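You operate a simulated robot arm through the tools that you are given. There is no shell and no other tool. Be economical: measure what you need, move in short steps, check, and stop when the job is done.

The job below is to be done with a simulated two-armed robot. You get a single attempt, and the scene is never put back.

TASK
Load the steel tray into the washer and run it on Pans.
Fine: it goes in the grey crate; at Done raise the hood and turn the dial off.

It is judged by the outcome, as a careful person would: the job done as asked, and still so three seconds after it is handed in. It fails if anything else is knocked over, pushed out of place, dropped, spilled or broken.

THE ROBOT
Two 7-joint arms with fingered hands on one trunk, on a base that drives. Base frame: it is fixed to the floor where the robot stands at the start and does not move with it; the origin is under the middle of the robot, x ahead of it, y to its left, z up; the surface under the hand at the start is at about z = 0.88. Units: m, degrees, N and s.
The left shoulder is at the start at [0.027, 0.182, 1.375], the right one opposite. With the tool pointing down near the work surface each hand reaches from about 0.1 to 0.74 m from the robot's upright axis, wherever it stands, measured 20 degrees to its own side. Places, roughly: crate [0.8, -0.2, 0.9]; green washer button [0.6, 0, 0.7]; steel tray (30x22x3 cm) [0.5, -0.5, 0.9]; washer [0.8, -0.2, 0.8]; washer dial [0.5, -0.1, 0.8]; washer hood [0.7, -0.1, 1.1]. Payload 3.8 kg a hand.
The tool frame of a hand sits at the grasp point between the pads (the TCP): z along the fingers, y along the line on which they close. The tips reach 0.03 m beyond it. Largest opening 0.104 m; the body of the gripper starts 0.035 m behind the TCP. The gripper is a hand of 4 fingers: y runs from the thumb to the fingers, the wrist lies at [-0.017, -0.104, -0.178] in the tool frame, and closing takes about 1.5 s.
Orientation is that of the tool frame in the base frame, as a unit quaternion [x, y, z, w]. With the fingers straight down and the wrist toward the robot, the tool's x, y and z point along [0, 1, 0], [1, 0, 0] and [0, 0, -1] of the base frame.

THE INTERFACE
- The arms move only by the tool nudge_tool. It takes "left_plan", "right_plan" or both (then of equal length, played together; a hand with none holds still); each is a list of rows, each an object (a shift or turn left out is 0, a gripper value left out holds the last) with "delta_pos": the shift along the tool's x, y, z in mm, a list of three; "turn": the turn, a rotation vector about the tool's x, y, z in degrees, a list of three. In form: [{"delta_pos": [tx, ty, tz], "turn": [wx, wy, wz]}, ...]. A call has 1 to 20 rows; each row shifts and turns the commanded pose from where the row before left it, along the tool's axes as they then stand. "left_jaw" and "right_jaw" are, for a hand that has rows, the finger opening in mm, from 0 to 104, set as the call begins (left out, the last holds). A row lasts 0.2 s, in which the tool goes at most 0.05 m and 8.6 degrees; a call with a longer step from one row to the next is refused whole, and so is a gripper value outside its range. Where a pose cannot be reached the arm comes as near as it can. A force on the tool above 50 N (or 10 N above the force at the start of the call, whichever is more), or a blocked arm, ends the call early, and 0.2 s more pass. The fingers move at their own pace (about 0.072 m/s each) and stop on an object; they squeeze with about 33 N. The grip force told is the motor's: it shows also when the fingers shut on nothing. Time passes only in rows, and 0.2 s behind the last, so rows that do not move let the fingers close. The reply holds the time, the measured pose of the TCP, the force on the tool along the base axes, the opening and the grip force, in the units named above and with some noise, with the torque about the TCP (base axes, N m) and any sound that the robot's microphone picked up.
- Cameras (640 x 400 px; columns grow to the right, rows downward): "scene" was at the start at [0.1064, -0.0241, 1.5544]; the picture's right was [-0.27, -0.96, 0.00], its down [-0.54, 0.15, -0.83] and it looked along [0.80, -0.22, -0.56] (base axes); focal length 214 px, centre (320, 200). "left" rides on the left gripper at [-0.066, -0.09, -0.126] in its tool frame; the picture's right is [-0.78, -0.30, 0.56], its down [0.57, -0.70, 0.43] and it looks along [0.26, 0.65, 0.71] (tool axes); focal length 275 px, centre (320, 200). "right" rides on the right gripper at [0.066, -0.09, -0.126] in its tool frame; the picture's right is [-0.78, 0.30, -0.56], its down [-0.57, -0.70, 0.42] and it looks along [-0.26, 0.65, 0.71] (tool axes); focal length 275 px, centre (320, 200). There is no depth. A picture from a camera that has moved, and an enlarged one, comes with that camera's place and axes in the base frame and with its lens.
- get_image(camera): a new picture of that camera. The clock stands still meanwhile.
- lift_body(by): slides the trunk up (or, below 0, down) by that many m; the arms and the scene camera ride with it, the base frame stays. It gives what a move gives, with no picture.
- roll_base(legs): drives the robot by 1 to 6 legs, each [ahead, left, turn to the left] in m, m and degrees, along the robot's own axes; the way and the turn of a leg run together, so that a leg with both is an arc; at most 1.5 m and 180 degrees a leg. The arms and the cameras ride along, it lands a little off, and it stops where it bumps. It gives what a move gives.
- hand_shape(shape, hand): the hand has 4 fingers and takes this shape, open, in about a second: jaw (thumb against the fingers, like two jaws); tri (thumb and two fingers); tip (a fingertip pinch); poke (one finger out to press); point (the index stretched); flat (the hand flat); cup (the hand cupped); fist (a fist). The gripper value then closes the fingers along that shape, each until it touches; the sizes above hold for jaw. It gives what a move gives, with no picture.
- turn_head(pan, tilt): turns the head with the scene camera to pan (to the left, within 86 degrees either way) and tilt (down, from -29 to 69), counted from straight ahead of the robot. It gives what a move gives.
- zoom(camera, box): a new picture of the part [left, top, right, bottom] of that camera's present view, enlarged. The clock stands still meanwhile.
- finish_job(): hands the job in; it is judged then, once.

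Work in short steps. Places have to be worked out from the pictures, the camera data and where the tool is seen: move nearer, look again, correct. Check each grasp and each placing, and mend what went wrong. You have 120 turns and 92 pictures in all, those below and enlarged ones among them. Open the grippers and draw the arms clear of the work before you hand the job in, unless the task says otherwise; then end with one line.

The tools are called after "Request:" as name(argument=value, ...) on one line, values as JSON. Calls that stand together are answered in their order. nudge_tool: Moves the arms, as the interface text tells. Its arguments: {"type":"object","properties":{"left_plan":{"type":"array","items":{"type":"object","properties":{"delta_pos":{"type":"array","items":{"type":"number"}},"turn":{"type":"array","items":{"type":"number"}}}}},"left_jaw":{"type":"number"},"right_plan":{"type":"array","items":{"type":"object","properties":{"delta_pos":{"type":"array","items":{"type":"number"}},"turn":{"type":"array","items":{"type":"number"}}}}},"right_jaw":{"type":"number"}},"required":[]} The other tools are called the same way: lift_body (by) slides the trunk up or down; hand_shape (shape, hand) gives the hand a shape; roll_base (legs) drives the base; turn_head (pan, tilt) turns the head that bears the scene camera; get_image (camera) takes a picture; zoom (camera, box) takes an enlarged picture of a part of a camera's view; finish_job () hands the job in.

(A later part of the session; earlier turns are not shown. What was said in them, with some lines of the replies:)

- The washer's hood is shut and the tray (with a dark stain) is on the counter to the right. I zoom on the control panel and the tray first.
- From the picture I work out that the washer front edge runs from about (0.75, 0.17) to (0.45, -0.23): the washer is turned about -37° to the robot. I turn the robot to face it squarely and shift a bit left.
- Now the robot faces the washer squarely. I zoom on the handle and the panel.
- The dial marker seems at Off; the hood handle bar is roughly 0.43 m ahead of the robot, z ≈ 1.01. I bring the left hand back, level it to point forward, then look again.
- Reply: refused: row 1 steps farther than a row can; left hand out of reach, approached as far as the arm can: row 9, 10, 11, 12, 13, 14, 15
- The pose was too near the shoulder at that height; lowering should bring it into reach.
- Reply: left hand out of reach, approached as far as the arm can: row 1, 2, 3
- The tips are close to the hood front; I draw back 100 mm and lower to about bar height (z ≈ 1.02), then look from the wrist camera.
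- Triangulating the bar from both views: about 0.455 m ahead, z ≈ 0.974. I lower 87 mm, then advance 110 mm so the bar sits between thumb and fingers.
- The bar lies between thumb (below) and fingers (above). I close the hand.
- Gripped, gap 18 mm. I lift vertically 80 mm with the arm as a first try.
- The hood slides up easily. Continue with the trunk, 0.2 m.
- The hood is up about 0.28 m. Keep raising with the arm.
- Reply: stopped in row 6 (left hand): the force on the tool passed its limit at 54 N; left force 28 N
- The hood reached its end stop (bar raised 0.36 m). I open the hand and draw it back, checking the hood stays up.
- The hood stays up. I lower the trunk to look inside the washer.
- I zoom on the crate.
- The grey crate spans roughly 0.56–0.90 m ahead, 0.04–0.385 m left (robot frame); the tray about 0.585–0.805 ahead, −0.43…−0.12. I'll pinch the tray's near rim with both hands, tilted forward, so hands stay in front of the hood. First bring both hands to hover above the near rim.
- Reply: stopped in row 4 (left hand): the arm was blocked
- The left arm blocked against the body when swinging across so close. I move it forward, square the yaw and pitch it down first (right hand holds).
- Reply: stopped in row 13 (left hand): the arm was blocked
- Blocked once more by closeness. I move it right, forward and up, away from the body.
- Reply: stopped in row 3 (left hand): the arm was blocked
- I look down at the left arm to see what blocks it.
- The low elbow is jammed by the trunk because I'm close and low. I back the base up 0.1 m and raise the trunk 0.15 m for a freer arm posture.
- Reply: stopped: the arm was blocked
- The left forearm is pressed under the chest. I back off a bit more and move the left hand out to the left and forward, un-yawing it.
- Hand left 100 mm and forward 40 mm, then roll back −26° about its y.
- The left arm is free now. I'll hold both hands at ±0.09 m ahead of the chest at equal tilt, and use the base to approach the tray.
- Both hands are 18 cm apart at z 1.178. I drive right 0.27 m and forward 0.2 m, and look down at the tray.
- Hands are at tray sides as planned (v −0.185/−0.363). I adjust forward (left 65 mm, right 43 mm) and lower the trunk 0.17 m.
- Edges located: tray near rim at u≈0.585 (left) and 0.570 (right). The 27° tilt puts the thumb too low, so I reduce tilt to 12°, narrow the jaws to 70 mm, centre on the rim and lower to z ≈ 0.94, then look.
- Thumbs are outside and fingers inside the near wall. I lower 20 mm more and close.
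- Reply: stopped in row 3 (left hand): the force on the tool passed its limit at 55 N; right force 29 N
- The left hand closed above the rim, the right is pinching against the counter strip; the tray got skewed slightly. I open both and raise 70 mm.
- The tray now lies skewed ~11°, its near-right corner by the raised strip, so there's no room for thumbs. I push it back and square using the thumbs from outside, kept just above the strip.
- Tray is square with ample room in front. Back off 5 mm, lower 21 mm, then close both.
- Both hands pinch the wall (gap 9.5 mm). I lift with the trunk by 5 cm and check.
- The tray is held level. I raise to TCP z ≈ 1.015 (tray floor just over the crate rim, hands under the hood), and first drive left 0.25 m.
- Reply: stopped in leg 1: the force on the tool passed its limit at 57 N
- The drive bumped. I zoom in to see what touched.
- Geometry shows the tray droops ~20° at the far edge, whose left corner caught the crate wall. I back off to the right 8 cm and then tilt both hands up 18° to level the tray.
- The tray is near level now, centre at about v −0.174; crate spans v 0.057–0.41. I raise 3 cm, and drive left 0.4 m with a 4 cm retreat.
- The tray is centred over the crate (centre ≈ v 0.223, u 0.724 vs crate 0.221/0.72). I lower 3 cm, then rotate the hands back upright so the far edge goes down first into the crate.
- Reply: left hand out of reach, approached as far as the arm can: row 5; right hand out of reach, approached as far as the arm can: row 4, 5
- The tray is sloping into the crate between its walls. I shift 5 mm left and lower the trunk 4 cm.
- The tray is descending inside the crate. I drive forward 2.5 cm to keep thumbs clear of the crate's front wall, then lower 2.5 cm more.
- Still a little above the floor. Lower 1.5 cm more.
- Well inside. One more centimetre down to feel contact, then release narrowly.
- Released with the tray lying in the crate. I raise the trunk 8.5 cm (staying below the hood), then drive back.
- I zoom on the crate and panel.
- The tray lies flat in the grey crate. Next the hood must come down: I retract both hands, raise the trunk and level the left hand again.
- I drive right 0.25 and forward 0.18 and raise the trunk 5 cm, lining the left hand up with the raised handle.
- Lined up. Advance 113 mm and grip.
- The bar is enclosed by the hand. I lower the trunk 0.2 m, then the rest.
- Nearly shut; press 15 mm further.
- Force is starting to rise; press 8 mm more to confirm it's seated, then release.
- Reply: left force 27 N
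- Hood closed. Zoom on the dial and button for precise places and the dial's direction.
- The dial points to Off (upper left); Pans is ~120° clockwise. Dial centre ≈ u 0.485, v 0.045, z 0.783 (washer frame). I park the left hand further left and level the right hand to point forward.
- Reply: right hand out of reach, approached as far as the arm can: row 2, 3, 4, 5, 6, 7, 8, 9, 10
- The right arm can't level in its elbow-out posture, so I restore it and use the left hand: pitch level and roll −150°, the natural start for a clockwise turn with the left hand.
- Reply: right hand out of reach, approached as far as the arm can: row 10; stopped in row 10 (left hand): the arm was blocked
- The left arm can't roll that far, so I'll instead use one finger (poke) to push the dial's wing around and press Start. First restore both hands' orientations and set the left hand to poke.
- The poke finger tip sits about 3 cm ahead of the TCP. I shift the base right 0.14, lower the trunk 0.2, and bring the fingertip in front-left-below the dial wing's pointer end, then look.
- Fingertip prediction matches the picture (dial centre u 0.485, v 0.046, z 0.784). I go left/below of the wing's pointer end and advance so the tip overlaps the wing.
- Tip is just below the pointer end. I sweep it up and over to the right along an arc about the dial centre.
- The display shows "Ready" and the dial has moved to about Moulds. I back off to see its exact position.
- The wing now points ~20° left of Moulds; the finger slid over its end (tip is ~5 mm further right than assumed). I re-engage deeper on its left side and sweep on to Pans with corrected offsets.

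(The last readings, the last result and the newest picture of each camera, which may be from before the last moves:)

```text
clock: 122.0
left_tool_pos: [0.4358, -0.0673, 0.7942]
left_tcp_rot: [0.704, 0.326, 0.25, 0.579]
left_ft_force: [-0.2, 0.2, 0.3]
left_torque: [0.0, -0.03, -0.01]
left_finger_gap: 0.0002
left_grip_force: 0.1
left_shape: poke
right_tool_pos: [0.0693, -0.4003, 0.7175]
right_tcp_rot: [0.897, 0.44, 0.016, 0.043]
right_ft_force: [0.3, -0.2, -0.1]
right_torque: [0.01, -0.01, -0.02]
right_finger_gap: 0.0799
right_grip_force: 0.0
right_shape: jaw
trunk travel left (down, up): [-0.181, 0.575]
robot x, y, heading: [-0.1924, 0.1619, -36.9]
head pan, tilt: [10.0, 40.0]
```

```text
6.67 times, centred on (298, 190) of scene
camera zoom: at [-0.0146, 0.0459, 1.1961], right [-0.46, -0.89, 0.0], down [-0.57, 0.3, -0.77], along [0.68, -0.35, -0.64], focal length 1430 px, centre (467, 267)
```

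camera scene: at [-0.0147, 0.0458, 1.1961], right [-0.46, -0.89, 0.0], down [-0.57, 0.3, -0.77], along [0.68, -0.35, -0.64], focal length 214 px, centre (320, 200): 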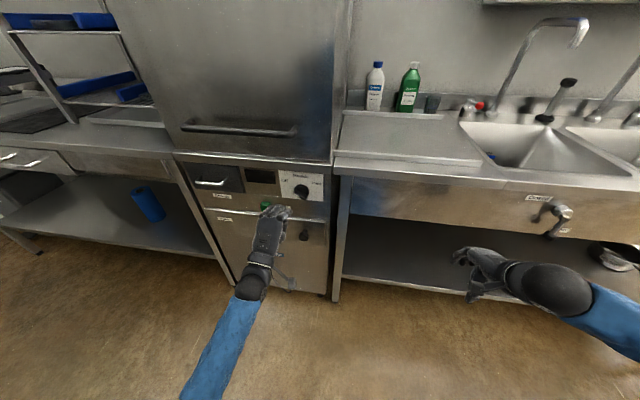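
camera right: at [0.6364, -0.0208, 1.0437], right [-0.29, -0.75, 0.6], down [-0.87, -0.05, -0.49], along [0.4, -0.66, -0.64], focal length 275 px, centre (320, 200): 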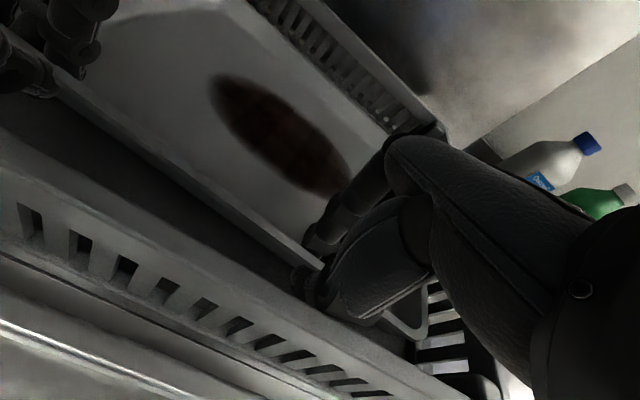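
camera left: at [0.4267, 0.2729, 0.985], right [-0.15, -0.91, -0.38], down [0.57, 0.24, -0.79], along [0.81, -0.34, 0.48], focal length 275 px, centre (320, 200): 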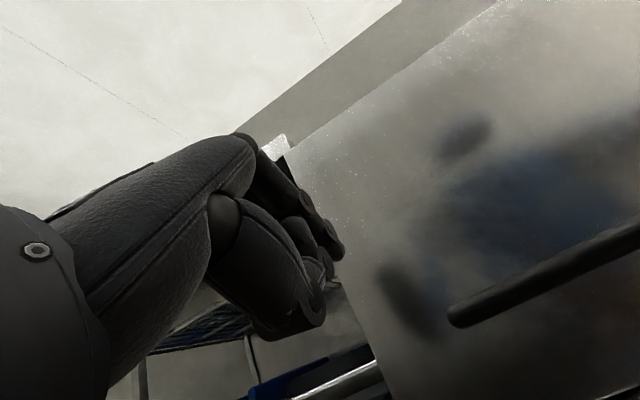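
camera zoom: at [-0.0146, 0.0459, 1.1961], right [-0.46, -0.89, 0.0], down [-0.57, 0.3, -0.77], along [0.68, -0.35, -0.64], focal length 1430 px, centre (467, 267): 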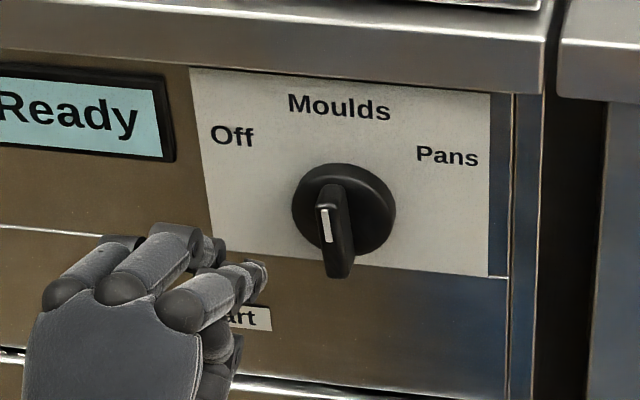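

The dial is now at Moulds (upright). I repeat deeper and at a smaller radius to carry it on to Pans.

Request:
nudge_tool(left_plan=[{"delta_pos": [2, 3, -0.7]}, {"delta_pos": [0, 3.9, 17.3]}, {"delta_pos": [0, 3.9, 17.3]}, {"delta_pos": [0, 3.9, 17.3]}, {"delta_pos": [-6, 0.5, 0]}, {"delta_pos": [-6, 0.5, 0]}, {"delta_pos": [-3.8, 3.5, -0.8]}, {"delta_pos": [-4.8, 2, -0.4]}, {"delta_pos": [-5.2, 0.3, 0]}, {"delta_pos": [-3.8, -1, 0.2]}, {"delta_pos": [-3.4, -1.9, 0.4]}, {}])

Request:
zoom(camera="scene", box=[250, 160, 346, 220])

```text
clock: 124.7
left_tool_pos: [0.4537, -0.1263, 0.8046]
left_tcp_rot: [0.705, 0.326, 0.25, 0.578]
left_ft_force: [0.7, 0.1, 0.3]
left_torque: [0.01, -0.01, 0.0]
left_finger_gap: 0.0001
left_grip_force: 0.1
left_shape: poke
right_tool_pos: [0.069, -0.3999, 0.718]
right_tcp_rot: [0.897, 0.44, 0.017, 0.043]
right_ft_force: [0.2, 0.2, 0.5]
right_torque: [-0.04, -0.02, -0.02]
right_finger_gap: 0.0797
right_grip_force: 0.1
right_shape: jaw
trunk travel left (down, up): [-0.181, 0.575]
robot x, y, heading: [-0.1946, 0.1627, -37.5]
head pan, tilt: [10.0, 40.0]
```

```text
6.67 times, centred on (298, 190) of scene
camera zoom: at [-0.0147, 0.0459, 1.1961], right [-0.46, -0.89, 0.0], down [-0.57, 0.3, -0.77], along [0.68, -0.35, -0.64], focal length 1430 px, centre (467, 267)
```

zoom: 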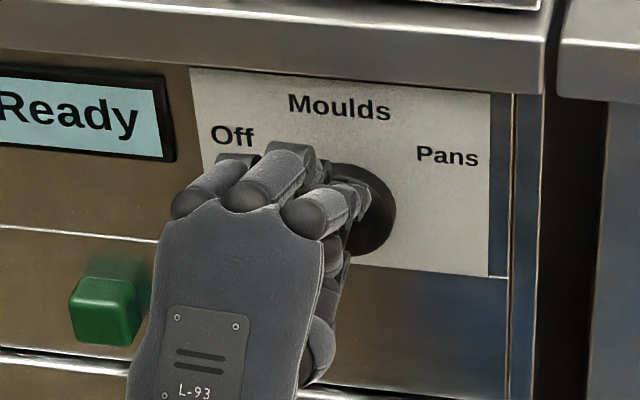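

I retract straight back and look.

Request:
nudge_tool(left_plan=[{"delta_pos": [0, 3, -30]}, {"delta_pos": [35, -10, -25]}, {}])

Request:
zoom(camera="scene", box=[250, 160, 346, 220])

```text
clock: 125.5
left_tool_pos: [0.4345, -0.0633, 0.8104]
left_tcp_rot: [0.704, 0.326, 0.251, 0.579]
left_ft_force: [-0.8, -0.9, 0.2]
left_torque: [0.0, 0.0, -0.01]
left_finger_gap: 0.0
left_grip_force: 0.1
left_shape: poke
right_tool_pos: [0.0691, -0.4007, 0.7177]
right_tcp_rot: [0.897, 0.44, 0.017, 0.043]
right_ft_force: [0.2, -0.3, -0.6]
right_torque: [-0.03, 0.03, 0.02]
right_finger_gap: 0.0797
right_grip_force: 0.0
right_shape: jaw
trunk travel left (down, up): [-0.181, 0.575]
robot x, y, heading: [-0.1946, 0.1622, -37.1]
head pan, tilt: [10.0, 40.0]
```

```text
6.67 times, centred on (298, 190) of scene
camera zoom: at [-0.0145, 0.0459, 1.196], right [-0.46, -0.89, 0.0], down [-0.57, 0.3, -0.77], along [0.68, -0.35, -0.64], focal length 1430 px, centre (467, 267)
```

zoom: 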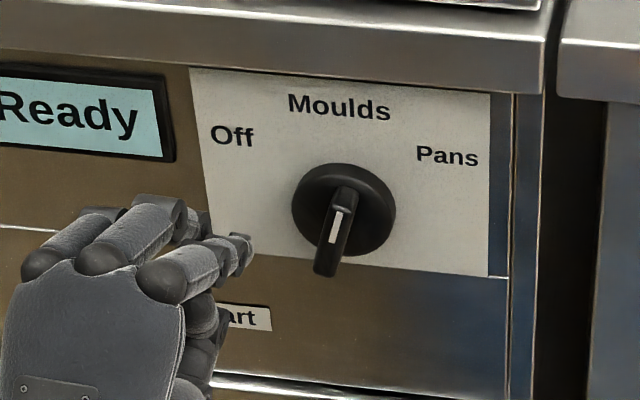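

Each pass gains ~20°; the finger is riding over the wing's top. I repeat with the sweep 8 mm lower (nearer the axis).

Request:
nudge_tool(left_plan=[{"delta_pos": [2, -17, 3.8]}, {"delta_pos": [0, 3.9, 17.6]}, {"delta_pos": [0, 3.9, 17.6]}, {"delta_pos": [0, 3.9, 17.6]}, {"delta_pos": [-7, 1, 0.5]}, {"delta_pos": [-5.9, 1, 0.5]}, {"delta_pos": [-4.9, 2.2, 0]}, {"delta_pos": [-5.5, 0.5, 0.3]}, {"delta_pos": [-4, -0.8, 0.5]}, {"delta_pos": [-3.7, -2, 0.7]}, {"delta_pos": [-3.1, -2.5, 0.7]}, {}])

Request:
zoom(camera="scene", box=[250, 160, 346, 220])

```text
clock: 128.1
left_tool_pos: [0.4586, -0.1243, 0.7936]
left_tcp_rot: [0.703, 0.327, 0.252, 0.579]
left_ft_force: [4.0, 3.8, 5.8]
left_torque: [-0.09, -0.09, 0.11]
left_finger_gap: 0.0
left_grip_force: 0.0
left_shape: poke
right_tool_pos: [0.0682, -0.3996, 0.7187]
right_tcp_rot: [0.897, 0.44, 0.017, 0.043]
right_ft_force: [0.3, 0.8, 0.1]
right_torque: [-0.02, 0.03, 0.0]
right_finger_gap: 0.0797
right_grip_force: 0.1
right_shape: jaw
trunk travel left (down, up): [-0.181, 0.575]
robot x, y, heading: [-0.1977, 0.161, -37.1]
head pan, tilt: [10.0, 40.0]
```

```text
6.67 times, centred on (298, 190) of scene
camera zoom: at [-0.0148, 0.0466, 1.1962], right [-0.46, -0.89, 0.0], down [-0.57, 0.29, -0.77], along [0.68, -0.35, -0.64], focal length 1430 px, centre (467, 267)
```

zoom: 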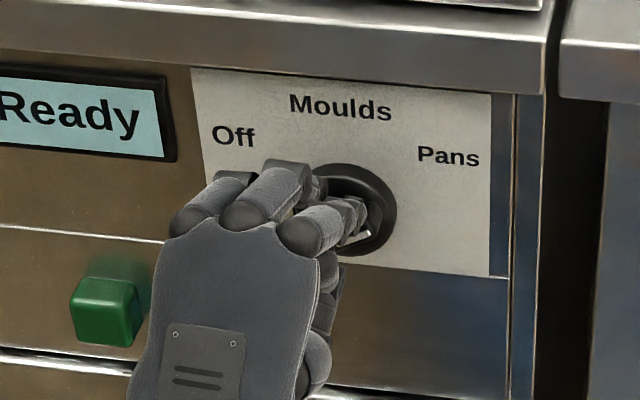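

The wing is now turned to the right, with resistance (end stop). I retract and check.

Request:
nudge_tool(left_plan=[{"delta_pos": [3, 3, -30]}, {"delta_pos": [35, -10, -25]}, {}])

Request:
zoom(camera="scene", box=[250, 160, 346, 220])

```text
clock: 128.8
left_tool_pos: [0.4391, -0.0598, 0.7938]
left_tcp_rot: [0.704, 0.326, 0.251, 0.578]
left_ft_force: [0.5, -0.4, -0.8]
left_torque: [0.01, 0.01, -0.02]
left_finger_gap: 0.0
left_grip_force: 0.0
left_shape: poke
right_tool_pos: [0.0691, -0.4001, 0.7183]
right_tcp_rot: [0.897, 0.44, 0.017, 0.043]
right_ft_force: [0.2, -0.3, 1.0]
right_torque: [-0.01, 0.01, 0.02]
right_finger_gap: 0.0797
right_grip_force: 0.0
right_shape: jaw
trunk travel left (down, up): [-0.181, 0.575]
robot x, y, heading: [-0.1963, 0.1604, -37.3]
head pan, tilt: [10.0, 40.0]
```

```text
6.67 times, centred on (298, 190) of scene
camera zoom: at [-0.0146, 0.0459, 1.196], right [-0.46, -0.89, 0.0], down [-0.57, 0.3, -0.77], along [0.68, -0.35, -0.64], focal length 1430 px, centre (467, 267)
```

zoom: 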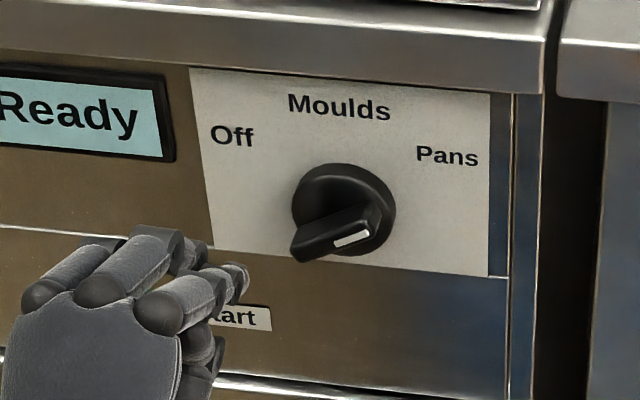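

The dial stands on Pans and the display says Ready. Now I move the fingertip in front of the green Start button and check.

Request:
nudge_tool(left_plan=[{"delta_pos": [24.7, -17.8, 4]}, {"delta_pos": [24.7, -17.8, 4]}, {"delta_pos": [24.7, -17.8, 4]}, {"delta_pos": [24.7, -17.8, 4]}, {"delta_pos": [0, 3.5, 15]}, {}])

Request:
zoom(camera="scene", box=[230, 160, 326, 220])

```text
clock: 130.2
left_tool_pos: [0.5167, 0.0021, 0.72]
left_tcp_rot: [0.704, 0.327, 0.252, 0.578]
left_ft_force: [0.0, 0.7, -0.6]
left_torque: [0.0, -0.03, 0.0]
left_finger_gap: 0.0002
left_grip_force: 0.1
left_shape: poke
right_tool_pos: [0.0674, -0.3996, 0.7189]
right_tcp_rot: [0.897, 0.44, 0.016, 0.044]
right_ft_force: [0.2, -0.3, -0.2]
right_torque: [-0.04, -0.02, 0.01]
right_finger_gap: 0.0795
right_grip_force: 0.1
right_shape: jaw
trunk travel left (down, up): [-0.181, 0.575]
robot x, y, heading: [-0.1949, 0.162, -37.2]
head pan, tilt: [10.0, 40.0]
```

```text
6.67 times, centred on (278, 190) of scene
camera zoom: at [-0.0147, 0.0458, 1.1961], right [-0.46, -0.89, 0.0], down [-0.57, 0.3, -0.77], along [0.68, -0.35, -0.64], focal length 1430 px, centre (600, 267)
```

zoom: 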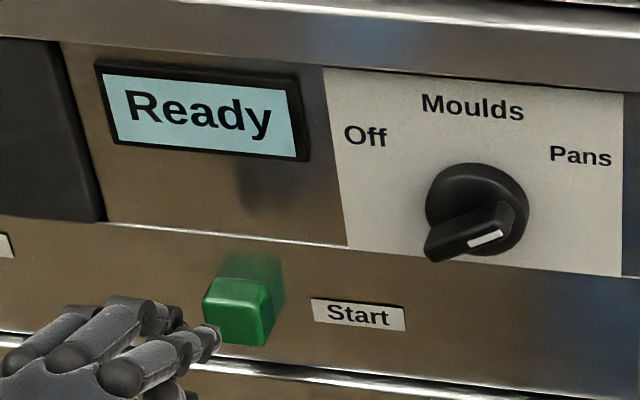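

Tip is slightly left/low of the button's centre; I correct 6 mm right, 4 mm up and press forward in small steps.

Request:
nudge_tool(left_plan=[{"delta_pos": [-5, 4, 0]}, {"delta_pos": [0, 2, 9]}, {"delta_pos": [0, 1.3, 6]}, {"delta_pos": [0, 1.1, 5]}, {"delta_pos": [0, 1.1, 5]}, {"delta_pos": [0, 1.1, 5]}, {}])

Request:
zoom(camera="scene", box=[230, 160, 326, 220])

```text
clock: 131.8
left_tool_pos: [0.5391, -0.0246, 0.7255]
left_tcp_rot: [0.704, 0.326, 0.251, 0.579]
left_ft_force: [-0.5, -0.3, 0.2]
left_torque: [-0.03, -0.03, -0.01]
left_finger_gap: 0.0
left_grip_force: 0.2
left_shape: poke
right_tool_pos: [0.0677, -0.4014, 0.7178]
right_tcp_rot: [0.897, 0.44, 0.017, 0.043]
right_ft_force: [-0.9, -0.4, 0.5]
right_torque: [0.01, 0.01, 0.01]
right_finger_gap: 0.0798
right_grip_force: 0.0
right_shape: jaw
trunk travel left (down, up): [-0.181, 0.575]
robot x, y, heading: [-0.1968, 0.1611, -37.3]
head pan, tilt: [10.0, 40.0]
```

```text
6.67 times, centred on (278, 190) of scene
camera zoom: at [-0.0147, 0.0459, 1.1961], right [-0.46, -0.89, 0.0], down [-0.57, 0.3, -0.77], along [0.68, -0.35, -0.64], focal length 1430 px, centre (600, 267)
```

zoom: 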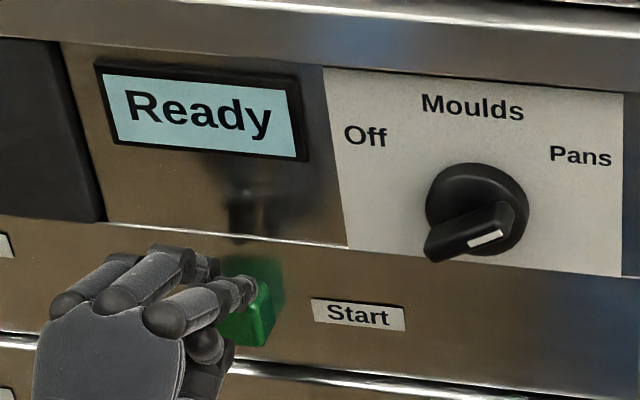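

No contact: the tip is just over the button's top, so the face is lower and further back. I back off, go 14 mm down, 5 mm left and press again.

Request:
nudge_tool(left_plan=[{"delta_pos": [0, -3, -13]}, {"delta_pos": [5, -13.7, 3]}, {"delta_pos": [0, 1.4, 6]}, {"delta_pos": [0, 1.1, 5]}, {"delta_pos": [0, 1.1, 5]}, {"delta_pos": [0, 0.9, 4]}, {}])

Request:
zoom(camera="scene", box=[230, 160, 326, 220])

```text
clock: 133.4
left_tool_pos: [0.5468, -0.0246, 0.7109]
left_tcp_rot: [0.704, 0.326, 0.251, 0.579]
left_ft_force: [-2.8, 2.5, -1.7]
left_torque: [0.05, 0.02, 0.06]
left_finger_gap: 0.0
left_grip_force: 0.1
left_shape: poke
right_tool_pos: [0.0689, -0.4005, 0.7192]
right_tcp_rot: [0.897, 0.44, 0.016, 0.044]
right_ft_force: [0.4, 0.6, 0.2]
right_torque: [0.0, 0.03, -0.01]
right_finger_gap: 0.0799
right_grip_force: 0.1
right_shape: jaw
trunk travel left (down, up): [-0.181, 0.575]
robot x, y, heading: [-0.1966, 0.1601, -37.4]
head pan, tilt: [10.0, 40.0]
heard: click
```

```text
6.67 times, centred on (278, 190) of scene
camera zoom: at [-0.0148, 0.0461, 1.1961], right [-0.46, -0.89, 0.0], down [-0.57, 0.3, -0.77], along [0.68, -0.35, -0.64], focal length 1430 px, centre (600, 267)
```

zoom: 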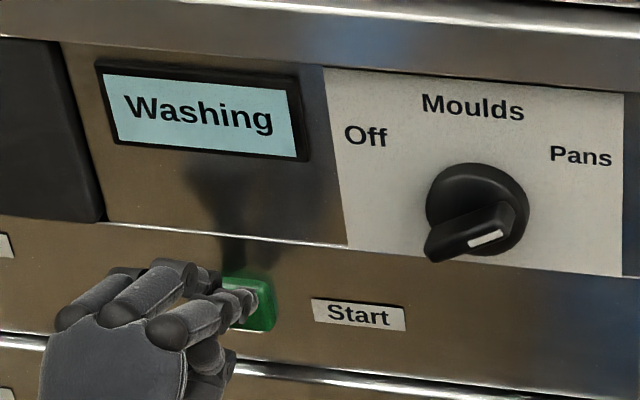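

The display reads "Washing". I withdraw, return the left hand to jaw shape at handle height, and wait.

Request:
nudge_tool(left_plan=[{"delta_pos": [0, 0, -30]}, {"delta_pos": [0, 0, -40]}, {"delta_pos": [0, 0, -40]}, {}])

Request:
lift_body(by=0.24)

Request:
hand_shape(hand="left", shape="jaw")

Request:
nudge_tool(left_plan=[{}, {}, {}, {}, {}, {}, {}, {}, {}, {}, {}, {}, {}, {}, {}, {}, {}, {}, {}, {}], left_jaw=104)

Request:
nudge_tool(left_plan=[{}, {}, {}, {}, {}, {}, {}, {}, {}, {}, {}, {}, {}, {}, {}, {}, {}, {}, {}, {}])

Request:
nudge_tool(left_plan=[{}, {}, {}, {}, {}, {}, {}, {}, {}, {}, {}, {}, {}, {}, {}, {}, {}, {}, {}, {}])

```text
clock: 134.4
left_tool_pos: [0.4698, 0.0448, 0.7332]
left_tcp_rot: [0.704, 0.326, 0.251, 0.579]
left_ft_force: [-0.5, -0.4, 0.0]
left_torque: [0.0, 0.0, -0.01]
left_finger_gap: 0.0
left_grip_force: 0.1
left_shape: poke
right_tool_pos: [0.0684, -0.4008, 0.7184]
right_tcp_rot: [0.897, 0.44, 0.016, 0.044]
right_ft_force: [0.1, 0.4, 0.2]
right_torque: [-0.02, 0.02, 0.0]
right_finger_gap: 0.0795
right_grip_force: 0.0
right_shape: jaw
trunk travel left (down, up): [-0.181, 0.575]
robot x, y, heading: [-0.1964, 0.1626, -37.3]
head pan, tilt: [10.0, 40.0]
```

```text
clock: 136.9
left_tool_pos: [0.4661, 0.0467, 0.9716]
left_tcp_rot: [0.705, 0.326, 0.25, 0.578]
left_ft_force: [-0.3, 0.2, 0.3]
left_torque: [0.0, 0.04, -0.03]
left_finger_gap: 0.0
left_grip_force: 0.1
left_shape: poke
right_tool_pos: [0.0681, -0.4006, 0.9574]
right_tcp_rot: [0.897, 0.44, 0.016, 0.043]
right_ft_force: [-0.5, 0.6, -0.7]
right_torque: [-0.01, 0.02, 0.01]
right_finger_gap: 0.0798
right_grip_force: 0.0
right_shape: jaw
trunk travel left (down, up): [-0.421, 0.335]
robot x, y, heading: [-0.1933, 0.1628, -37.4]
head pan, tilt: [10.0, 40.0]
```

```text
clock: 137.8
left_tool_pos: [0.4674, 0.0463, 0.9726]
left_tcp_rot: [0.705, 0.325, 0.25, 0.579]
left_ft_force: [0.0, 0.1, -0.4]
left_torque: [-0.01, 0.02, 0.01]
left_finger_gap: 0.1039
left_grip_force: 0.1
left_shape: jaw
right_tool_pos: [0.0687, -0.4005, 0.9583]
right_tcp_rot: [0.897, 0.44, 0.017, 0.043]
right_ft_force: [-0.4, 0.6, -0.7]
right_torque: [0.01, 0.01, -0.02]
right_finger_gap: 0.0798
right_grip_force: 0.0
right_shape: jaw
trunk travel left (down, up): [-0.421, 0.335]
robot x, y, heading: [-0.1946, 0.1653, -37.3]
head pan, tilt: [10.0, 40.0]
```

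```text
clock: 142.1
left_tool_pos: [0.4665, 0.0461, 0.9733]
left_tcp_rot: [0.704, 0.327, 0.251, 0.579]
left_ft_force: [-1.5, -0.8, 0.6]
left_torque: [0.0, 0.01, 0.0]
left_finger_gap: 0.1042
left_grip_force: 0.1
left_shape: jaw
right_tool_pos: [0.069, -0.4001, 0.9583]
right_tcp_rot: [0.897, 0.44, 0.016, 0.043]
right_ft_force: [-0.3, 0.3, 0.2]
right_torque: [-0.01, 0.01, 0.0]
right_finger_gap: 0.0799
right_grip_force: 0.1
right_shape: jaw
trunk travel left (down, up): [-0.421, 0.335]
robot x, y, heading: [-0.1934, 0.1658, -37.1]
head pan, tilt: [10.0, 40.0]
```

```text
clock: 146.2
left_tool_pos: [0.466, 0.0469, 0.9735]
left_tcp_rot: [0.705, 0.326, 0.251, 0.578]
left_ft_force: [0.2, 0.7, -0.5]
left_torque: [0.0, 0.0, -0.03]
left_finger_gap: 0.104
left_grip_force: 0.0
left_shape: jaw
right_tool_pos: [0.0691, -0.4012, 0.9576]
right_tcp_rot: [0.897, 0.439, 0.016, 0.044]
right_ft_force: [0.5, 0.4, -0.4]
right_torque: [0.01, 0.0, 0.0]
right_finger_gap: 0.0797
right_grip_force: 0.0
right_shape: jaw
trunk travel left (down, up): [-0.421, 0.335]
robot x, y, heading: [-0.1965, 0.1604, -37.3]
head pan, tilt: [10.0, 40.0]
```

```text
clock: 150.4
left_tool_pos: [0.4664, 0.047, 0.9723]
left_tcp_rot: [0.704, 0.326, 0.25, 0.579]
left_ft_force: [0.6, 0.0, 0.0]
left_torque: [-0.01, -0.02, -0.02]
left_finger_gap: 0.1038
left_grip_force: 0.0
left_shape: jaw
right_tool_pos: [0.0693, -0.4001, 0.9577]
right_tcp_rot: [0.897, 0.44, 0.016, 0.043]
right_ft_force: [0.8, 0.7, 0.9]
right_torque: [0.01, -0.03, 0.02]
right_finger_gap: 0.0796
right_grip_force: 0.1
right_shape: jaw
trunk travel left (down, up): [-0.421, 0.335]
robot x, y, heading: [-0.1927, 0.1641, -37.3]
head pan, tilt: [10.0, 40.0]
```

No sound yet; I keep waiting.

Request:
nudge_tool(left_plan=[{}, {}, {}, {}, {}, {}, {}, {}, {}, {}, {}, {}, {}, {}, {}, {}, {}, {}, {}, {}])

Request:
nudge_tool(left_plan=[{}, {}, {}, {}, {}, {}, {}, {}, {}, {}, {}, {}, {}, {}, {}, {}, {}, {}, {}, {}])

Request:
nudge_tool(left_plan=[{}, {}, {}, {}, {}, {}, {}, {}, {}, {}, {}, {}, {}, {}, {}, {}, {}, {}, {}, {}])

Request:
nudge_tool(left_plan=[{}, {}, {}, {}, {}, {}, {}, {}, {}, {}, {}, {}, {}, {}, {}, {}, {}, {}, {}, {}])

Request:
zoom(camera="scene", box=[180, 180, 360, 300])

```text
clock: 154.7
left_tool_pos: [0.4671, 0.0467, 0.973]
left_tcp_rot: [0.705, 0.325, 0.25, 0.579]
left_ft_force: [0.1, 0.3, 0.8]
left_torque: [0.01, 0.02, -0.01]
left_finger_gap: 0.1038
left_grip_force: 0.1
left_shape: jaw
right_tool_pos: [0.0674, -0.4001, 0.9576]
right_tcp_rot: [0.897, 0.441, 0.017, 0.044]
right_ft_force: [0.7, 1.0, 0.2]
right_torque: [0.0, -0.02, 0.04]
right_finger_gap: 0.0799
right_grip_force: 0.1
right_shape: jaw
trunk travel left (down, up): [-0.421, 0.335]
robot x, y, heading: [-0.1961, 0.1637, -37.6]
head pan, tilt: [10.0, 40.0]
```

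```text
clock: 158.8
left_tool_pos: [0.4664, 0.046, 0.9729]
left_tcp_rot: [0.704, 0.326, 0.251, 0.579]
left_ft_force: [-0.1, 0.4, 0.2]
left_torque: [0.02, 0.01, -0.04]
left_finger_gap: 0.1041
left_grip_force: 0.0
left_shape: jaw
right_tool_pos: [0.0689, -0.3999, 0.959]
right_tcp_rot: [0.897, 0.44, 0.016, 0.044]
right_ft_force: [0.1, 0.5, -1.0]
right_torque: [-0.04, 0.0, 0.02]
right_finger_gap: 0.0799
right_grip_force: 0.0
right_shape: jaw
trunk travel left (down, up): [-0.421, 0.335]
robot x, y, heading: [-0.1933, 0.1604, -37.3]
head pan, tilt: [10.0, 40.0]
```

```text
clock: 163.1
left_tool_pos: [0.4668, 0.0472, 0.9724]
left_tcp_rot: [0.705, 0.326, 0.251, 0.578]
left_ft_force: [-0.3, 0.1, 0.4]
left_torque: [-0.02, -0.01, 0.0]
left_finger_gap: 0.1037
left_grip_force: 0.0
left_shape: jaw
right_tool_pos: [0.0681, -0.4, 0.958]
right_tcp_rot: [0.897, 0.44, 0.016, 0.044]
right_ft_force: [-0.6, 0.8, -0.6]
right_torque: [0.03, -0.01, 0.02]
right_finger_gap: 0.0795
right_grip_force: 0.0
right_shape: jaw
trunk travel left (down, up): [-0.421, 0.335]
robot x, y, heading: [-0.1963, 0.1677, -37.3]
head pan, tilt: [10.0, 40.0]
```

```text
clock: 167.2
left_tool_pos: [0.4665, 0.0474, 0.974]
left_tcp_rot: [0.704, 0.326, 0.252, 0.579]
left_ft_force: [0.2, 0.4, 0.0]
left_torque: [-0.02, 0.01, -0.03]
left_finger_gap: 0.1039
left_grip_force: 0.0
left_shape: jaw
right_tool_pos: [0.0675, -0.401, 0.9582]
right_tcp_rot: [0.897, 0.44, 0.016, 0.043]
right_ft_force: [0.6, 0.6, -0.4]
right_torque: [-0.03, 0.02, 0.0]
right_finger_gap: 0.0796
right_grip_force: 0.0
right_shape: jaw
trunk travel left (down, up): [-0.421, 0.335]
robot x, y, heading: [-0.1943, 0.1617, -37.2]
head pan, tilt: [10.0, 40.0]
```

```text
3.33 times, centred on (270, 240) of scene
camera zoom: at [-0.0885, 0.1022, 1.441], right [-0.46, -0.89, 0.0], down [-0.57, 0.3, -0.77], along [0.68, -0.35, -0.64], focal length 715 px, centre (487, 67)
```

zoom: 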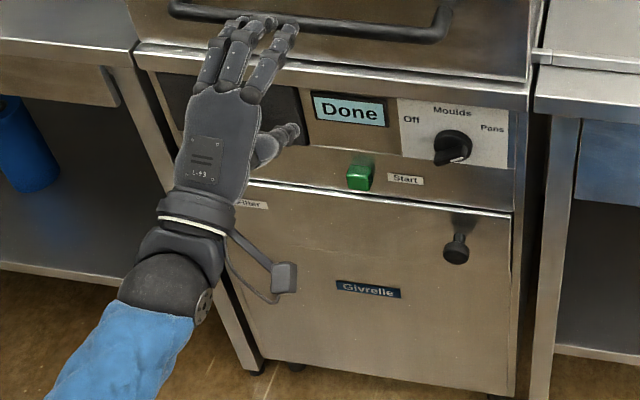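

"Done". I advance, grip the handle and raise the hood with the trunk.

Request:
nudge_tool(left_plan=[{"delta_pos": [0, 6.4, 27.5]}, {"delta_pos": [0, 6.4, 27.5]}, {"delta_pos": [0, 6.4, 27.5]}, {"delta_pos": [0, 6, 25.5]}, {}])

Request:
nudge_tool(left_plan=[{}, {}, {}, {}, {}, {}, {}, {}], left_jaw=0)

Request:
lift_body(by=0.32)

```text
clock: 168.4
left_tool_pos: [0.5493, -0.0235, 0.9769]
left_tcp_rot: [0.703, 0.326, 0.252, 0.58]
left_ft_force: [-20.3, 15.5, -0.2]
left_torque: [-0.79, -1.03, 0.35]
left_finger_gap: 0.1011
left_grip_force: 0.1
left_shape: jaw
right_tool_pos: [0.0666, -0.3983, 0.9601]
right_tcp_rot: [0.897, 0.44, 0.017, 0.045]
right_ft_force: [-0.3, -0.4, -0.1]
right_torque: [-0.02, 0.05, -0.01]
right_finger_gap: 0.0795
right_grip_force: 0.1
right_shape: jaw
trunk travel left (down, up): [-0.421, 0.335]
robot x, y, heading: [-0.1944, 0.1623, -37.1]
head pan, tilt: [10.0, 40.0]
```

```text
clock: 170.2
left_tool_pos: [0.5505, -0.0269, 0.9758]
left_tcp_rot: [0.705, 0.326, 0.25, 0.578]
left_ft_force: [-7.7, 4.9, -3.0]
left_torque: [-0.2, 0.19, 0.02]
left_finger_gap: 0.0167
left_grip_force: 33.0
left_shape: jaw
right_tool_pos: [0.0687, -0.3996, 0.9589]
right_tcp_rot: [0.897, 0.44, 0.016, 0.044]
right_ft_force: [-0.1, -0.1, 0.8]
right_torque: [-0.02, 0.01, 0.0]
right_finger_gap: 0.0798
right_grip_force: 0.0
right_shape: jaw
trunk travel left (down, up): [-0.421, 0.335]
robot x, y, heading: [-0.1958, 0.1638, -37.5]
head pan, tilt: [10.0, 40.0]
```

```text
clock: 173.4
left_tool_pos: [0.5499, -0.0269, 1.2961]
left_tcp_rot: [0.703, 0.327, 0.252, 0.579]
left_ft_force: [-1.8, 2.5, -3.2]
left_torque: [-0.18, 0.26, 0.05]
left_finger_gap: 0.0168
left_grip_force: 33.5
left_shape: jaw
right_tool_pos: [0.0687, -0.3998, 1.2785]
right_tcp_rot: [0.897, 0.44, 0.017, 0.044]
right_ft_force: [0.3, 0.6, 0.3]
right_torque: [0.0, -0.02, -0.02]
right_finger_gap: 0.0798
right_grip_force: 0.1
right_shape: jaw
trunk travel left (down, up): [-0.741, 0.015]
robot x, y, heading: [-0.1946, 0.1623, -37.3]
head pan, tilt: [10.0, 40.0]
```

Gripped (17 mm) and raised 0.32 m; the arm lifts the remaining ~5 cm to the stop.

Request:
nudge_tool(left_plan=[{"delta_pos": [0, 14.6, -3.3]}, {"delta_pos": [0, 14.6, -3.3]}, {"delta_pos": [0, 9.7, -2.2]}, {"delta_pos": [0, 4.9, -1.1]}, {"delta_pos": [0, 4.9, -1.1]}, {}])

Request:
nudge_tool(left_plan=[{}, {}, {}, {}, {}, {}], left_jaw=104)

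Request:
nudge_tool(left_plan=[{"delta_pos": [0, 0, -30]}, {"delta_pos": [0, 0, -40]}, {"delta_pos": [0, 0, -40]}, {}])

Request:
get_image(camera="scene")

```text
clock: 174.8
left_tool_pos: [0.5506, -0.0259, 1.3372]
left_tcp_rot: [0.709, 0.328, 0.248, 0.573]
left_ft_force: [-9.5, -3.2, -26.2]
left_torque: [-0.11, 0.1, 0.09]
left_finger_gap: 0.0174
left_grip_force: 33.1
left_shape: jaw
right_tool_pos: [0.0692, -0.402, 1.2775]
right_tcp_rot: [0.897, 0.44, 0.016, 0.043]
right_ft_force: [0.0, -0.7, -0.6]
right_torque: [-0.02, 0.01, -0.01]
right_finger_gap: 0.0798
right_grip_force: 0.0
right_shape: jaw
trunk travel left (down, up): [-0.741, 0.015]
robot x, y, heading: [-0.1942, 0.1632, -37.3]
head pan, tilt: [10.0, 40.0]
```

```text
clock: 176.2
left_tool_pos: [0.5494, -0.0225, 1.3469]
left_tcp_rot: [0.704, 0.325, 0.25, 0.58]
left_ft_force: [-11.7, 10.5, 0.5]
left_torque: [-0.66, -0.67, 0.34]
left_finger_gap: 0.1026
left_grip_force: 0.0
left_shape: jaw
right_tool_pos: [0.0671, -0.3983, 1.2806]
right_tcp_rot: [0.897, 0.44, 0.016, 0.044]
right_ft_force: [-0.2, -0.1, -0.3]
right_torque: [-0.01, -0.02, 0.02]
right_finger_gap: 0.08
right_grip_force: 0.1
right_shape: jaw
trunk travel left (down, up): [-0.741, 0.015]
robot x, y, heading: [-0.1956, 0.1637, -37.7]
head pan, tilt: [10.0, 40.0]
```

```text
clock: 177.2
left_tool_pos: [0.4679, 0.0464, 1.365]
left_tcp_rot: [0.704, 0.327, 0.251, 0.578]
left_ft_force: [-0.3, -0.8, -0.6]
left_torque: [0.0, 0.0, 0.01]
left_finger_gap: 0.1036
left_grip_force: 0.0
left_shape: jaw
right_tool_pos: [0.0691, -0.4003, 1.2787]
right_tcp_rot: [0.897, 0.44, 0.016, 0.043]
right_ft_force: [-0.3, 0.4, 0.4]
right_torque: [0.01, 0.03, -0.01]
right_finger_gap: 0.08
right_grip_force: 0.1
right_shape: jaw
trunk travel left (down, up): [-0.741, 0.015]
robot x, y, heading: [-0.1948, 0.1611, -37.6]
head pan, tilt: [10.0, 40.0]
```

```text
4 pictures are left
camera scene: at [-0.1081, 0.1168, 1.7616], right [-0.46, -0.89, 0.0], down [-0.57, 0.3, -0.77], along [0.68, -0.35, -0.64], focal length 214 px, centre (320, 200)
```

scene: 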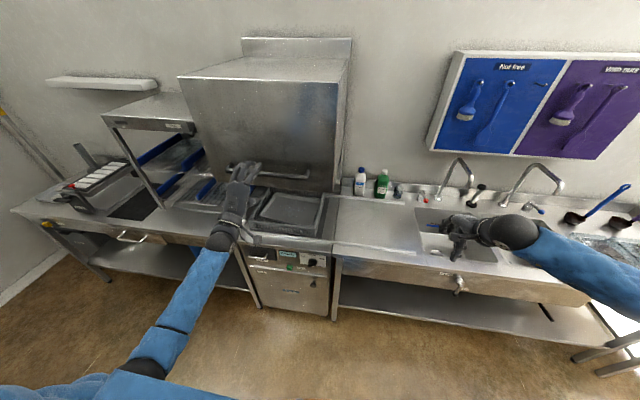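

Hood is up at its stop, holding; the tray looks clean. Now the dial: lower the trunk, poke shape, and move the fingertip to right of the dial.

Request:
lift_body(by=-0.56)

Request:
hand_shape(hand="left", shape="poke")

Request:
nudge_tool(left_plan=[{"delta_pos": [-39.5, -11, 2.5]}, {"delta_pos": [-39.5, -11, 2.5]}, {"delta_pos": [-39.5, -11, 2.5]}, {"delta_pos": [-39.5, -11, 2.5]}, {"delta_pos": [0, 9, 40]}, {}])

```text
refused: -0.56 is not a number from -0.4 to 0.4
```

```text
clock: 178.1
left_tool_pos: [0.4685, 0.0492, 1.3647]
left_tcp_rot: [0.704, 0.326, 0.251, 0.579]
left_ft_force: [0.0, -0.2, 0.7]
left_torque: [0.0, 0.01, -0.03]
left_finger_gap: 0.0
left_grip_force: 0.2
left_shape: poke
right_tool_pos: [0.0685, -0.4, 1.2777]
right_tcp_rot: [0.897, 0.44, 0.017, 0.043]
right_ft_force: [-0.2, -0.9, 0.2]
right_torque: [-0.02, 0.0, -0.01]
right_finger_gap: 0.0798
right_grip_force: 0.1
right_shape: jaw
trunk travel left (down, up): [-0.741, 0.015]
robot x, y, heading: [-0.1977, 0.1614, -36.9]
head pan, tilt: [10.0, 40.0]
```

```text
clock: 179.5
left_tool_pos: [0.3938, -0.0953, 1.3275]
left_tcp_rot: [0.703, 0.326, 0.252, 0.58]
left_ft_force: [0.0, -1.0, 0.0]
left_torque: [0.0, 0.01, -0.02]
left_finger_gap: 0.0001
left_grip_force: 0.1
left_shape: poke
right_tool_pos: [0.0679, -0.399, 1.2793]
right_tcp_rot: [0.897, 0.44, 0.016, 0.044]
right_ft_force: [-0.3, 0.1, 1.0]
right_torque: [-0.02, 0.0, 0.01]
right_finger_gap: 0.0799
right_grip_force: 0.1
right_shape: jaw
trunk travel left (down, up): [-0.741, 0.015]
robot x, y, heading: [-0.1954, 0.1617, -37.1]
head pan, tilt: [10.0, 40.0]
```

The lift was refused as too big; the hand is clear in front. I lower in two steps.

Request:
lift_body(by=-0.3)

Request:
lift_body(by=-0.26)

```text
clock: 182.5
left_tool_pos: [0.3947, -0.0998, 1.0275]
left_tcp_rot: [0.704, 0.325, 0.251, 0.579]
left_ft_force: [0.2, 0.2, 0.7]
left_torque: [-0.02, 0.0, 0.01]
left_finger_gap: 0.0
left_grip_force: 0.1
left_shape: poke
right_tool_pos: [0.0683, -0.3998, 0.9785]
right_tcp_rot: [0.897, 0.44, 0.018, 0.044]
right_ft_force: [0.5, 1.0, -0.5]
right_torque: [0.0, 0.02, -0.01]
right_finger_gap: 0.0794
right_grip_force: 0.1
right_shape: jaw
trunk travel left (down, up): [-0.441, 0.315]
robot x, y, heading: [-0.1905, 0.1591, -37.7]
head pan, tilt: [10.0, 40.0]
```

```text
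clock: 185.2
left_tool_pos: [0.3939, -0.1004, 0.7678]
left_tcp_rot: [0.704, 0.326, 0.252, 0.578]
left_ft_force: [-0.7, -0.1, -0.2]
left_torque: [-0.01, 0.0, 0.01]
left_finger_gap: 0.0002
left_grip_force: 0.1
left_shape: poke
right_tool_pos: [0.0694, -0.4006, 0.7192]
right_tcp_rot: [0.897, 0.44, 0.017, 0.044]
right_ft_force: [0.3, -0.3, 0.3]
right_torque: [0.01, -0.02, -0.02]
right_finger_gap: 0.08
right_grip_force: 0.0
right_shape: jaw
trunk travel left (down, up): [-0.181, 0.575]
robot x, y, heading: [-0.1978, 0.1615, -37.3]
head pan, tilt: [10.0, 40.0]
```

Positions check out. I engage from the lower right of the wing and sweep counter-clockwise toward Off using the recalibrated centre.

Request:
nudge_tool(left_plan=[{"delta_pos": [4, -7.3, 1.6]}, {"delta_pos": [0, 3.6, 16.1]}, {"delta_pos": [0, 3.6, 16.1]}, {"delta_pos": [0, 3.6, 16.1]}, {"delta_pos": [0, 3.6, 16.1]}, {"delta_pos": [4.5, 6.5, -1.5]}, {"delta_pos": [4.5, 6.5, -1.5]}, {"delta_pos": [1, 7, -1.6]}, {"delta_pos": [1.9, 5, -1.1]}, {"delta_pos": [3.5, 4, -0.9]}, {"delta_pos": [4.7, 2.6, -0.6]}, {"delta_pos": [5.3, 0.9, -0.2]}, {"delta_pos": [5.4, -0.9, 0.2]}, {"delta_pos": [2.5, -1.2, 0.3]}, {"delta_pos": [2.6, -1.9, 0.4]}, {}])

Request:
nudge_tool(left_plan=[{"delta_pos": [0, 3, -30]}, {"delta_pos": [25, -25, -20]}, {"delta_pos": [30, -20, -10]}, {}])

Request:
zoom(camera="scene", box=[240, 160, 336, 220])

```text
clock: 187.4
left_tool_pos: [0.45, -0.1326, 0.7722]
left_tcp_rot: [0.717, 0.327, 0.241, 0.566]
left_ft_force: [-24.6, 10.8, -12.7]
left_torque: [0.17, 0.47, 0.16]
left_finger_gap: 0.0002
left_grip_force: 0.1
left_shape: poke
right_tool_pos: [0.0667, -0.399, 0.7196]
right_tcp_rot: [0.897, 0.44, 0.017, 0.044]
right_ft_force: [0.3, 0.7, 0.0]
right_torque: [-0.01, 0.0, 0.01]
right_finger_gap: 0.0797
right_grip_force: 0.2
right_shape: jaw
trunk travel left (down, up): [-0.181, 0.575]
robot x, y, heading: [-0.1917, 0.1618, -37.5]
head pan, tilt: [10.0, 40.0]
stopped in row 10 (left hand): the force on the tool passed its limit at 51 N (the readings are from after the stop); the commanded pose is now the measured one
```

```text
clock: 188.4
left_tool_pos: [0.4405, -0.0476, 0.7492]
left_tcp_rot: [0.713, 0.326, 0.244, 0.571]
left_ft_force: [0.0, -0.3, 0.7]
left_torque: [0.03, 0.03, -0.02]
left_finger_gap: 0.0
left_grip_force: 0.1
left_shape: poke
right_tool_pos: [0.0673, -0.3996, 0.7178]
right_tcp_rot: [0.897, 0.44, 0.016, 0.043]
right_ft_force: [-0.1, -0.3, -0.1]
right_torque: [0.01, 0.01, 0.0]
right_finger_gap: 0.0798
right_grip_force: 0.1
right_shape: jaw
trunk travel left (down, up): [-0.181, 0.575]
robot x, y, heading: [-0.1956, 0.1647, -37.2]
head pan, tilt: [10.0, 40.0]
```

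```text
6.67 times, centred on (288, 190) of scene
camera zoom: at [-0.015, 0.0457, 1.1961], right [-0.46, -0.89, 0.0], down [-0.57, 0.3, -0.77], along [0.68, -0.35, -0.64], focal length 1430 px, centre (533, 267)
```

zoom: 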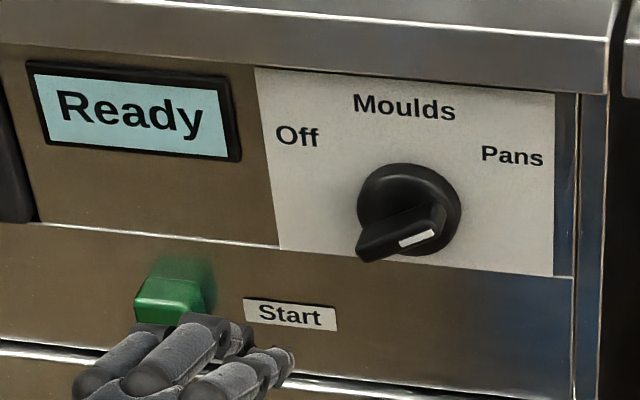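

The hand's folded fingers caught the wing's tail from below, so that push went nowhere (dial still on Pans). Instead I push the tail from above-left: down and to the right, which turns it counter-clockwise with the hand on the free side.

Request:
nudge_tool(left_plan=[{"delta_pos": [-8.5, 22.5, -5.3]}, {"delta_pos": [-8.5, 22.5, -5.3]}, {"delta_pos": [0, 3.6, 15.2]}, {"delta_pos": [0, 3.6, 15.2]}, {"delta_pos": [0, 3.6, 15.2]}, {"delta_pos": [0, 3.6, 15.2]}, {"delta_pos": [-4, -6.8, 2]}, {"delta_pos": [-4, -6.8, 2]}, {"delta_pos": [-0.3, -5, 1.2]}, {"delta_pos": [-2, -4.7, 1.4]}, {"delta_pos": [-3.6, -3.7, 1.3]}, {"delta_pos": [-4.6, -2.3, 1]}, {"delta_pos": [-5.2, -0.6, 0.6]}, {"delta_pos": [-5.1, 1.2, 0.2]}, {"delta_pos": [-3.4, 1.9, -0.1]}, {}])

```text
clock: 191.8
left_tool_pos: [0.4586, -0.1231, 0.7611]
left_tcp_rot: [0.714, 0.332, 0.244, 0.565]
left_ft_force: [10.8, 27.2, -23.2]
left_torque: [0.46, 0.21, 0.58]
left_finger_gap: 0.0
left_grip_force: 0.1
left_shape: poke
right_tool_pos: [0.0696, -0.3994, 0.7182]
right_tcp_rot: [0.897, 0.44, 0.014, 0.043]
right_ft_force: [0.6, 0.3, -0.2]
right_torque: [0.0, -0.03, -0.01]
right_finger_gap: 0.0796
right_grip_force: 0.1
right_shape: jaw
trunk travel left (down, up): [-0.181, 0.575]
robot x, y, heading: [-0.1939, 0.1633, -37.3]
head pan, tilt: [10.0, 40.0]
```

Strong resistance at the end, consistent with the Off stop. I withdraw straight back and look.

Request:
nudge_tool(left_plan=[{"delta_pos": [5, -5, -3]}, {"delta_pos": [3, 0, -35]}, {"delta_pos": [35, -20, -20]}, {"delta_pos": [30, -20, -10]}, {}])

Request:
zoom(camera="scene", box=[240, 160, 336, 220])

```text
clock: 193.0
left_tool_pos: [0.4443, -0.0216, 0.7404]
left_tcp_rot: [0.713, 0.326, 0.243, 0.571]
left_ft_force: [-0.5, -0.2, -0.4]
left_torque: [-0.01, 0.0, 0.01]
left_finger_gap: 0.0
left_grip_force: 0.1
left_shape: poke
right_tool_pos: [0.0677, -0.401, 0.7184]
right_tcp_rot: [0.897, 0.44, 0.016, 0.044]
right_ft_force: [-0.5, 0.9, -0.1]
right_torque: [0.01, 0.02, 0.0]
right_finger_gap: 0.0796
right_grip_force: 0.0
right_shape: jaw
trunk travel left (down, up): [-0.181, 0.575]
robot x, y, heading: [-0.1971, 0.165, -37.0]
head pan, tilt: [10.0, 40.0]
```

```text
6.67 times, centred on (288, 190) of scene
camera zoom: at [-0.015, 0.0457, 1.1961], right [-0.46, -0.89, 0.0], down [-0.57, 0.3, -0.77], along [0.68, -0.35, -0.64], focal length 1430 px, centre (533, 267)
```

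zoom: 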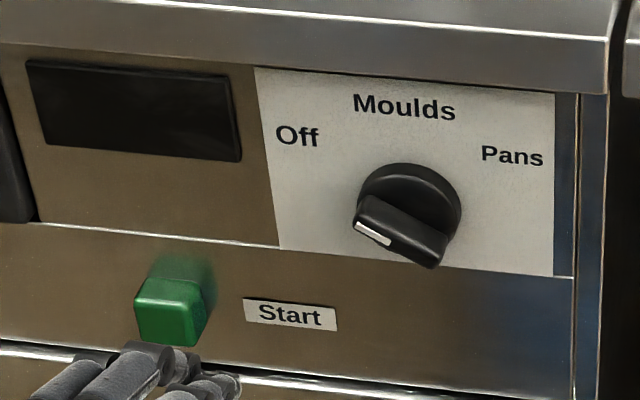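

The dial is back at Off and the display is dark. I open the hand, back away, and take a last look.

Request:
roll_base(legs=[[-0.3, 0, 0]])

Request:
hand_shape(hand="left", shape="jaw")

Request:
nudge_tool(right_plan=[{}, {}, {}], right_jaw=104)

Request:
get_image(camera="scene")

```text
clock: 194.7
left_tool_pos: [0.2676, 0.1251, 0.7391]
left_tcp_rot: [0.711, 0.332, 0.247, 0.568]
left_ft_force: [-0.6, 0.6, 0.5]
left_torque: [-0.03, 0.01, 0.0]
left_finger_gap: 0.0
left_grip_force: 0.2
left_shape: poke
right_tool_pos: [-0.1026, -0.2614, 0.7188]
right_tcp_rot: [0.893, 0.447, 0.017, 0.044]
right_ft_force: [0.0, -1.2, -0.5]
right_torque: [-0.01, -0.02, 0.01]
right_finger_gap: 0.0799
right_grip_force: 0.1
right_shape: jaw
trunk travel left (down, up): [-0.181, 0.575]
robot x, y, heading: [-0.3738, 0.2984, -36.7]
head pan, tilt: [10.0, 40.0]
stopped in leg 1: the robot was blocked; the commanded pose is now the measured one
```

```text
clock: 195.6
left_tool_pos: [0.2673, 0.1245, 0.7381]
left_tcp_rot: [0.71, 0.332, 0.248, 0.569]
left_ft_force: [0.2, 0.1, -0.3]
left_torque: [0.01, 0.03, -0.01]
left_finger_gap: 0.1039
left_grip_force: 0.0
left_shape: jaw
right_tool_pos: [-0.1025, -0.2605, 0.7178]
right_tcp_rot: [0.893, 0.447, 0.017, 0.043]
right_ft_force: [0.0, 0.6, 0.9]
right_torque: [-0.02, -0.03, -0.03]
right_finger_gap: 0.0799
right_grip_force: 0.2
right_shape: jaw
trunk travel left (down, up): [-0.181, 0.575]
robot x, y, heading: [-0.3767, 0.3013, -36.5]
head pan, tilt: [10.0, 40.0]
```

```text
clock: 196.4
left_tool_pos: [0.2674, 0.1247, 0.7394]
left_tcp_rot: [0.71, 0.332, 0.248, 0.569]
left_ft_force: [-0.1, -0.6, 0.4]
left_torque: [0.01, -0.04, 0.03]
left_finger_gap: 0.1041
left_grip_force: 0.0
left_shape: jaw
right_tool_pos: [-0.1024, -0.2609, 0.7174]
right_tcp_rot: [0.893, 0.448, 0.017, 0.044]
right_ft_force: [0.4, 0.1, -0.6]
right_torque: [0.03, 0.0, 0.0]
right_finger_gap: 0.1035
right_grip_force: 0.0
right_shape: jaw
trunk travel left (down, up): [-0.181, 0.575]
robot x, y, heading: [-0.3776, 0.3026, -36.6]
head pan, tilt: [10.0, 40.0]
```

```text
1 pictures are left
camera scene: at [-0.1919, 0.1838, 1.1961], right [-0.45, -0.9, 0.0], down [-0.58, 0.29, -0.77], along [0.69, -0.34, -0.64], focal length 214 px, centre (320, 200)
```

scene: 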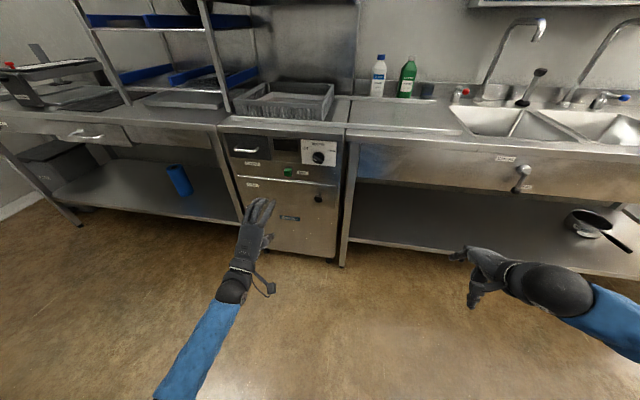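

The base touched something behind; I ease forward 4 cm and check the hood once more.

Request:
roll_base(legs=[[0.04, 0, 0]])

Request:
turn_head(pan=0, tilt=12)

Request:
get_image(camera="scene")

```text
clock: 197.3
left_tool_pos: [0.2993, 0.1003, 0.7395]
left_tcp_rot: [0.711, 0.333, 0.248, 0.568]
left_ft_force: [0.1, 0.2, 0.5]
left_torque: [0.0, 0.01, 0.02]
left_finger_gap: 0.1041
left_grip_force: 0.1
left_shape: jaw
right_tool_pos: [-0.0697, -0.2851, 0.7182]
right_tcp_rot: [0.893, 0.447, 0.017, 0.042]
right_ft_force: [0.3, 0.2, 1.0]
right_torque: [-0.01, -0.01, 0.02]
right_finger_gap: 0.1038
right_grip_force: 0.0
right_shape: jaw
trunk travel left (down, up): [-0.181, 0.575]
robot x, y, heading: [-0.3393, 0.2751, -36.6]
head pan, tilt: [10.0, 40.0]
```

```text
clock: 198.2
left_tool_pos: [0.2999, 0.1, 0.74]
left_tcp_rot: [0.711, 0.332, 0.248, 0.568]
left_ft_force: [0.5, 0.5, 0.2]
left_torque: [-0.02, 0.0, 0.0]
left_finger_gap: 0.1038
left_grip_force: 0.0
left_shape: jaw
right_tool_pos: [-0.0703, -0.2855, 0.7191]
right_tcp_rot: [0.893, 0.447, 0.017, 0.043]
right_ft_force: [-1.2, -0.5, 0.0]
right_torque: [0.01, 0.0, -0.02]
right_finger_gap: 0.1038
right_grip_force: 0.0
right_shape: jaw
trunk travel left (down, up): [-0.181, 0.575]
robot x, y, heading: [-0.342, 0.2795, -36.6]
head pan, tilt: [0.0, 12.0]
```

```text
0 pictures are left
camera scene: at [-0.1608, 0.1425, 1.2404], right [-0.59, -0.8, 0.0], down [-0.17, 0.12, -0.98], along [0.79, -0.58, -0.21], focal length 214 px, centre (320, 200)
```

scene: 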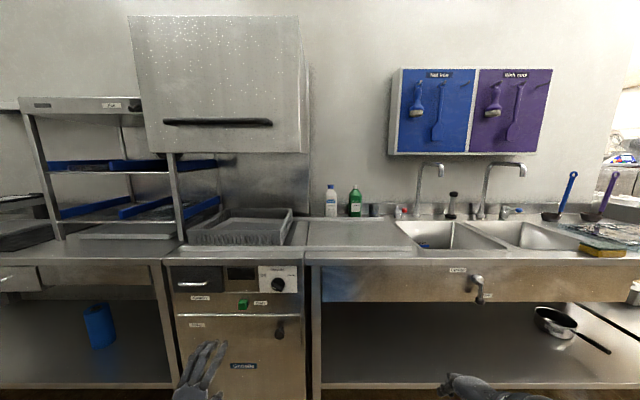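

The hood is up, the tray is in the grey crate, the dial is off, and everything else stands in place. I hand the job in.

Request:
finish_job()

```text
The job is handed in.
```

The steel tray is in the grey crate and was washed on Pans until the display read Done; the hood is now up and the dial is back at Off. The crate may have moved about 2 cm when the tray bumped it during loading, and the base touched something behind it as it backed away.
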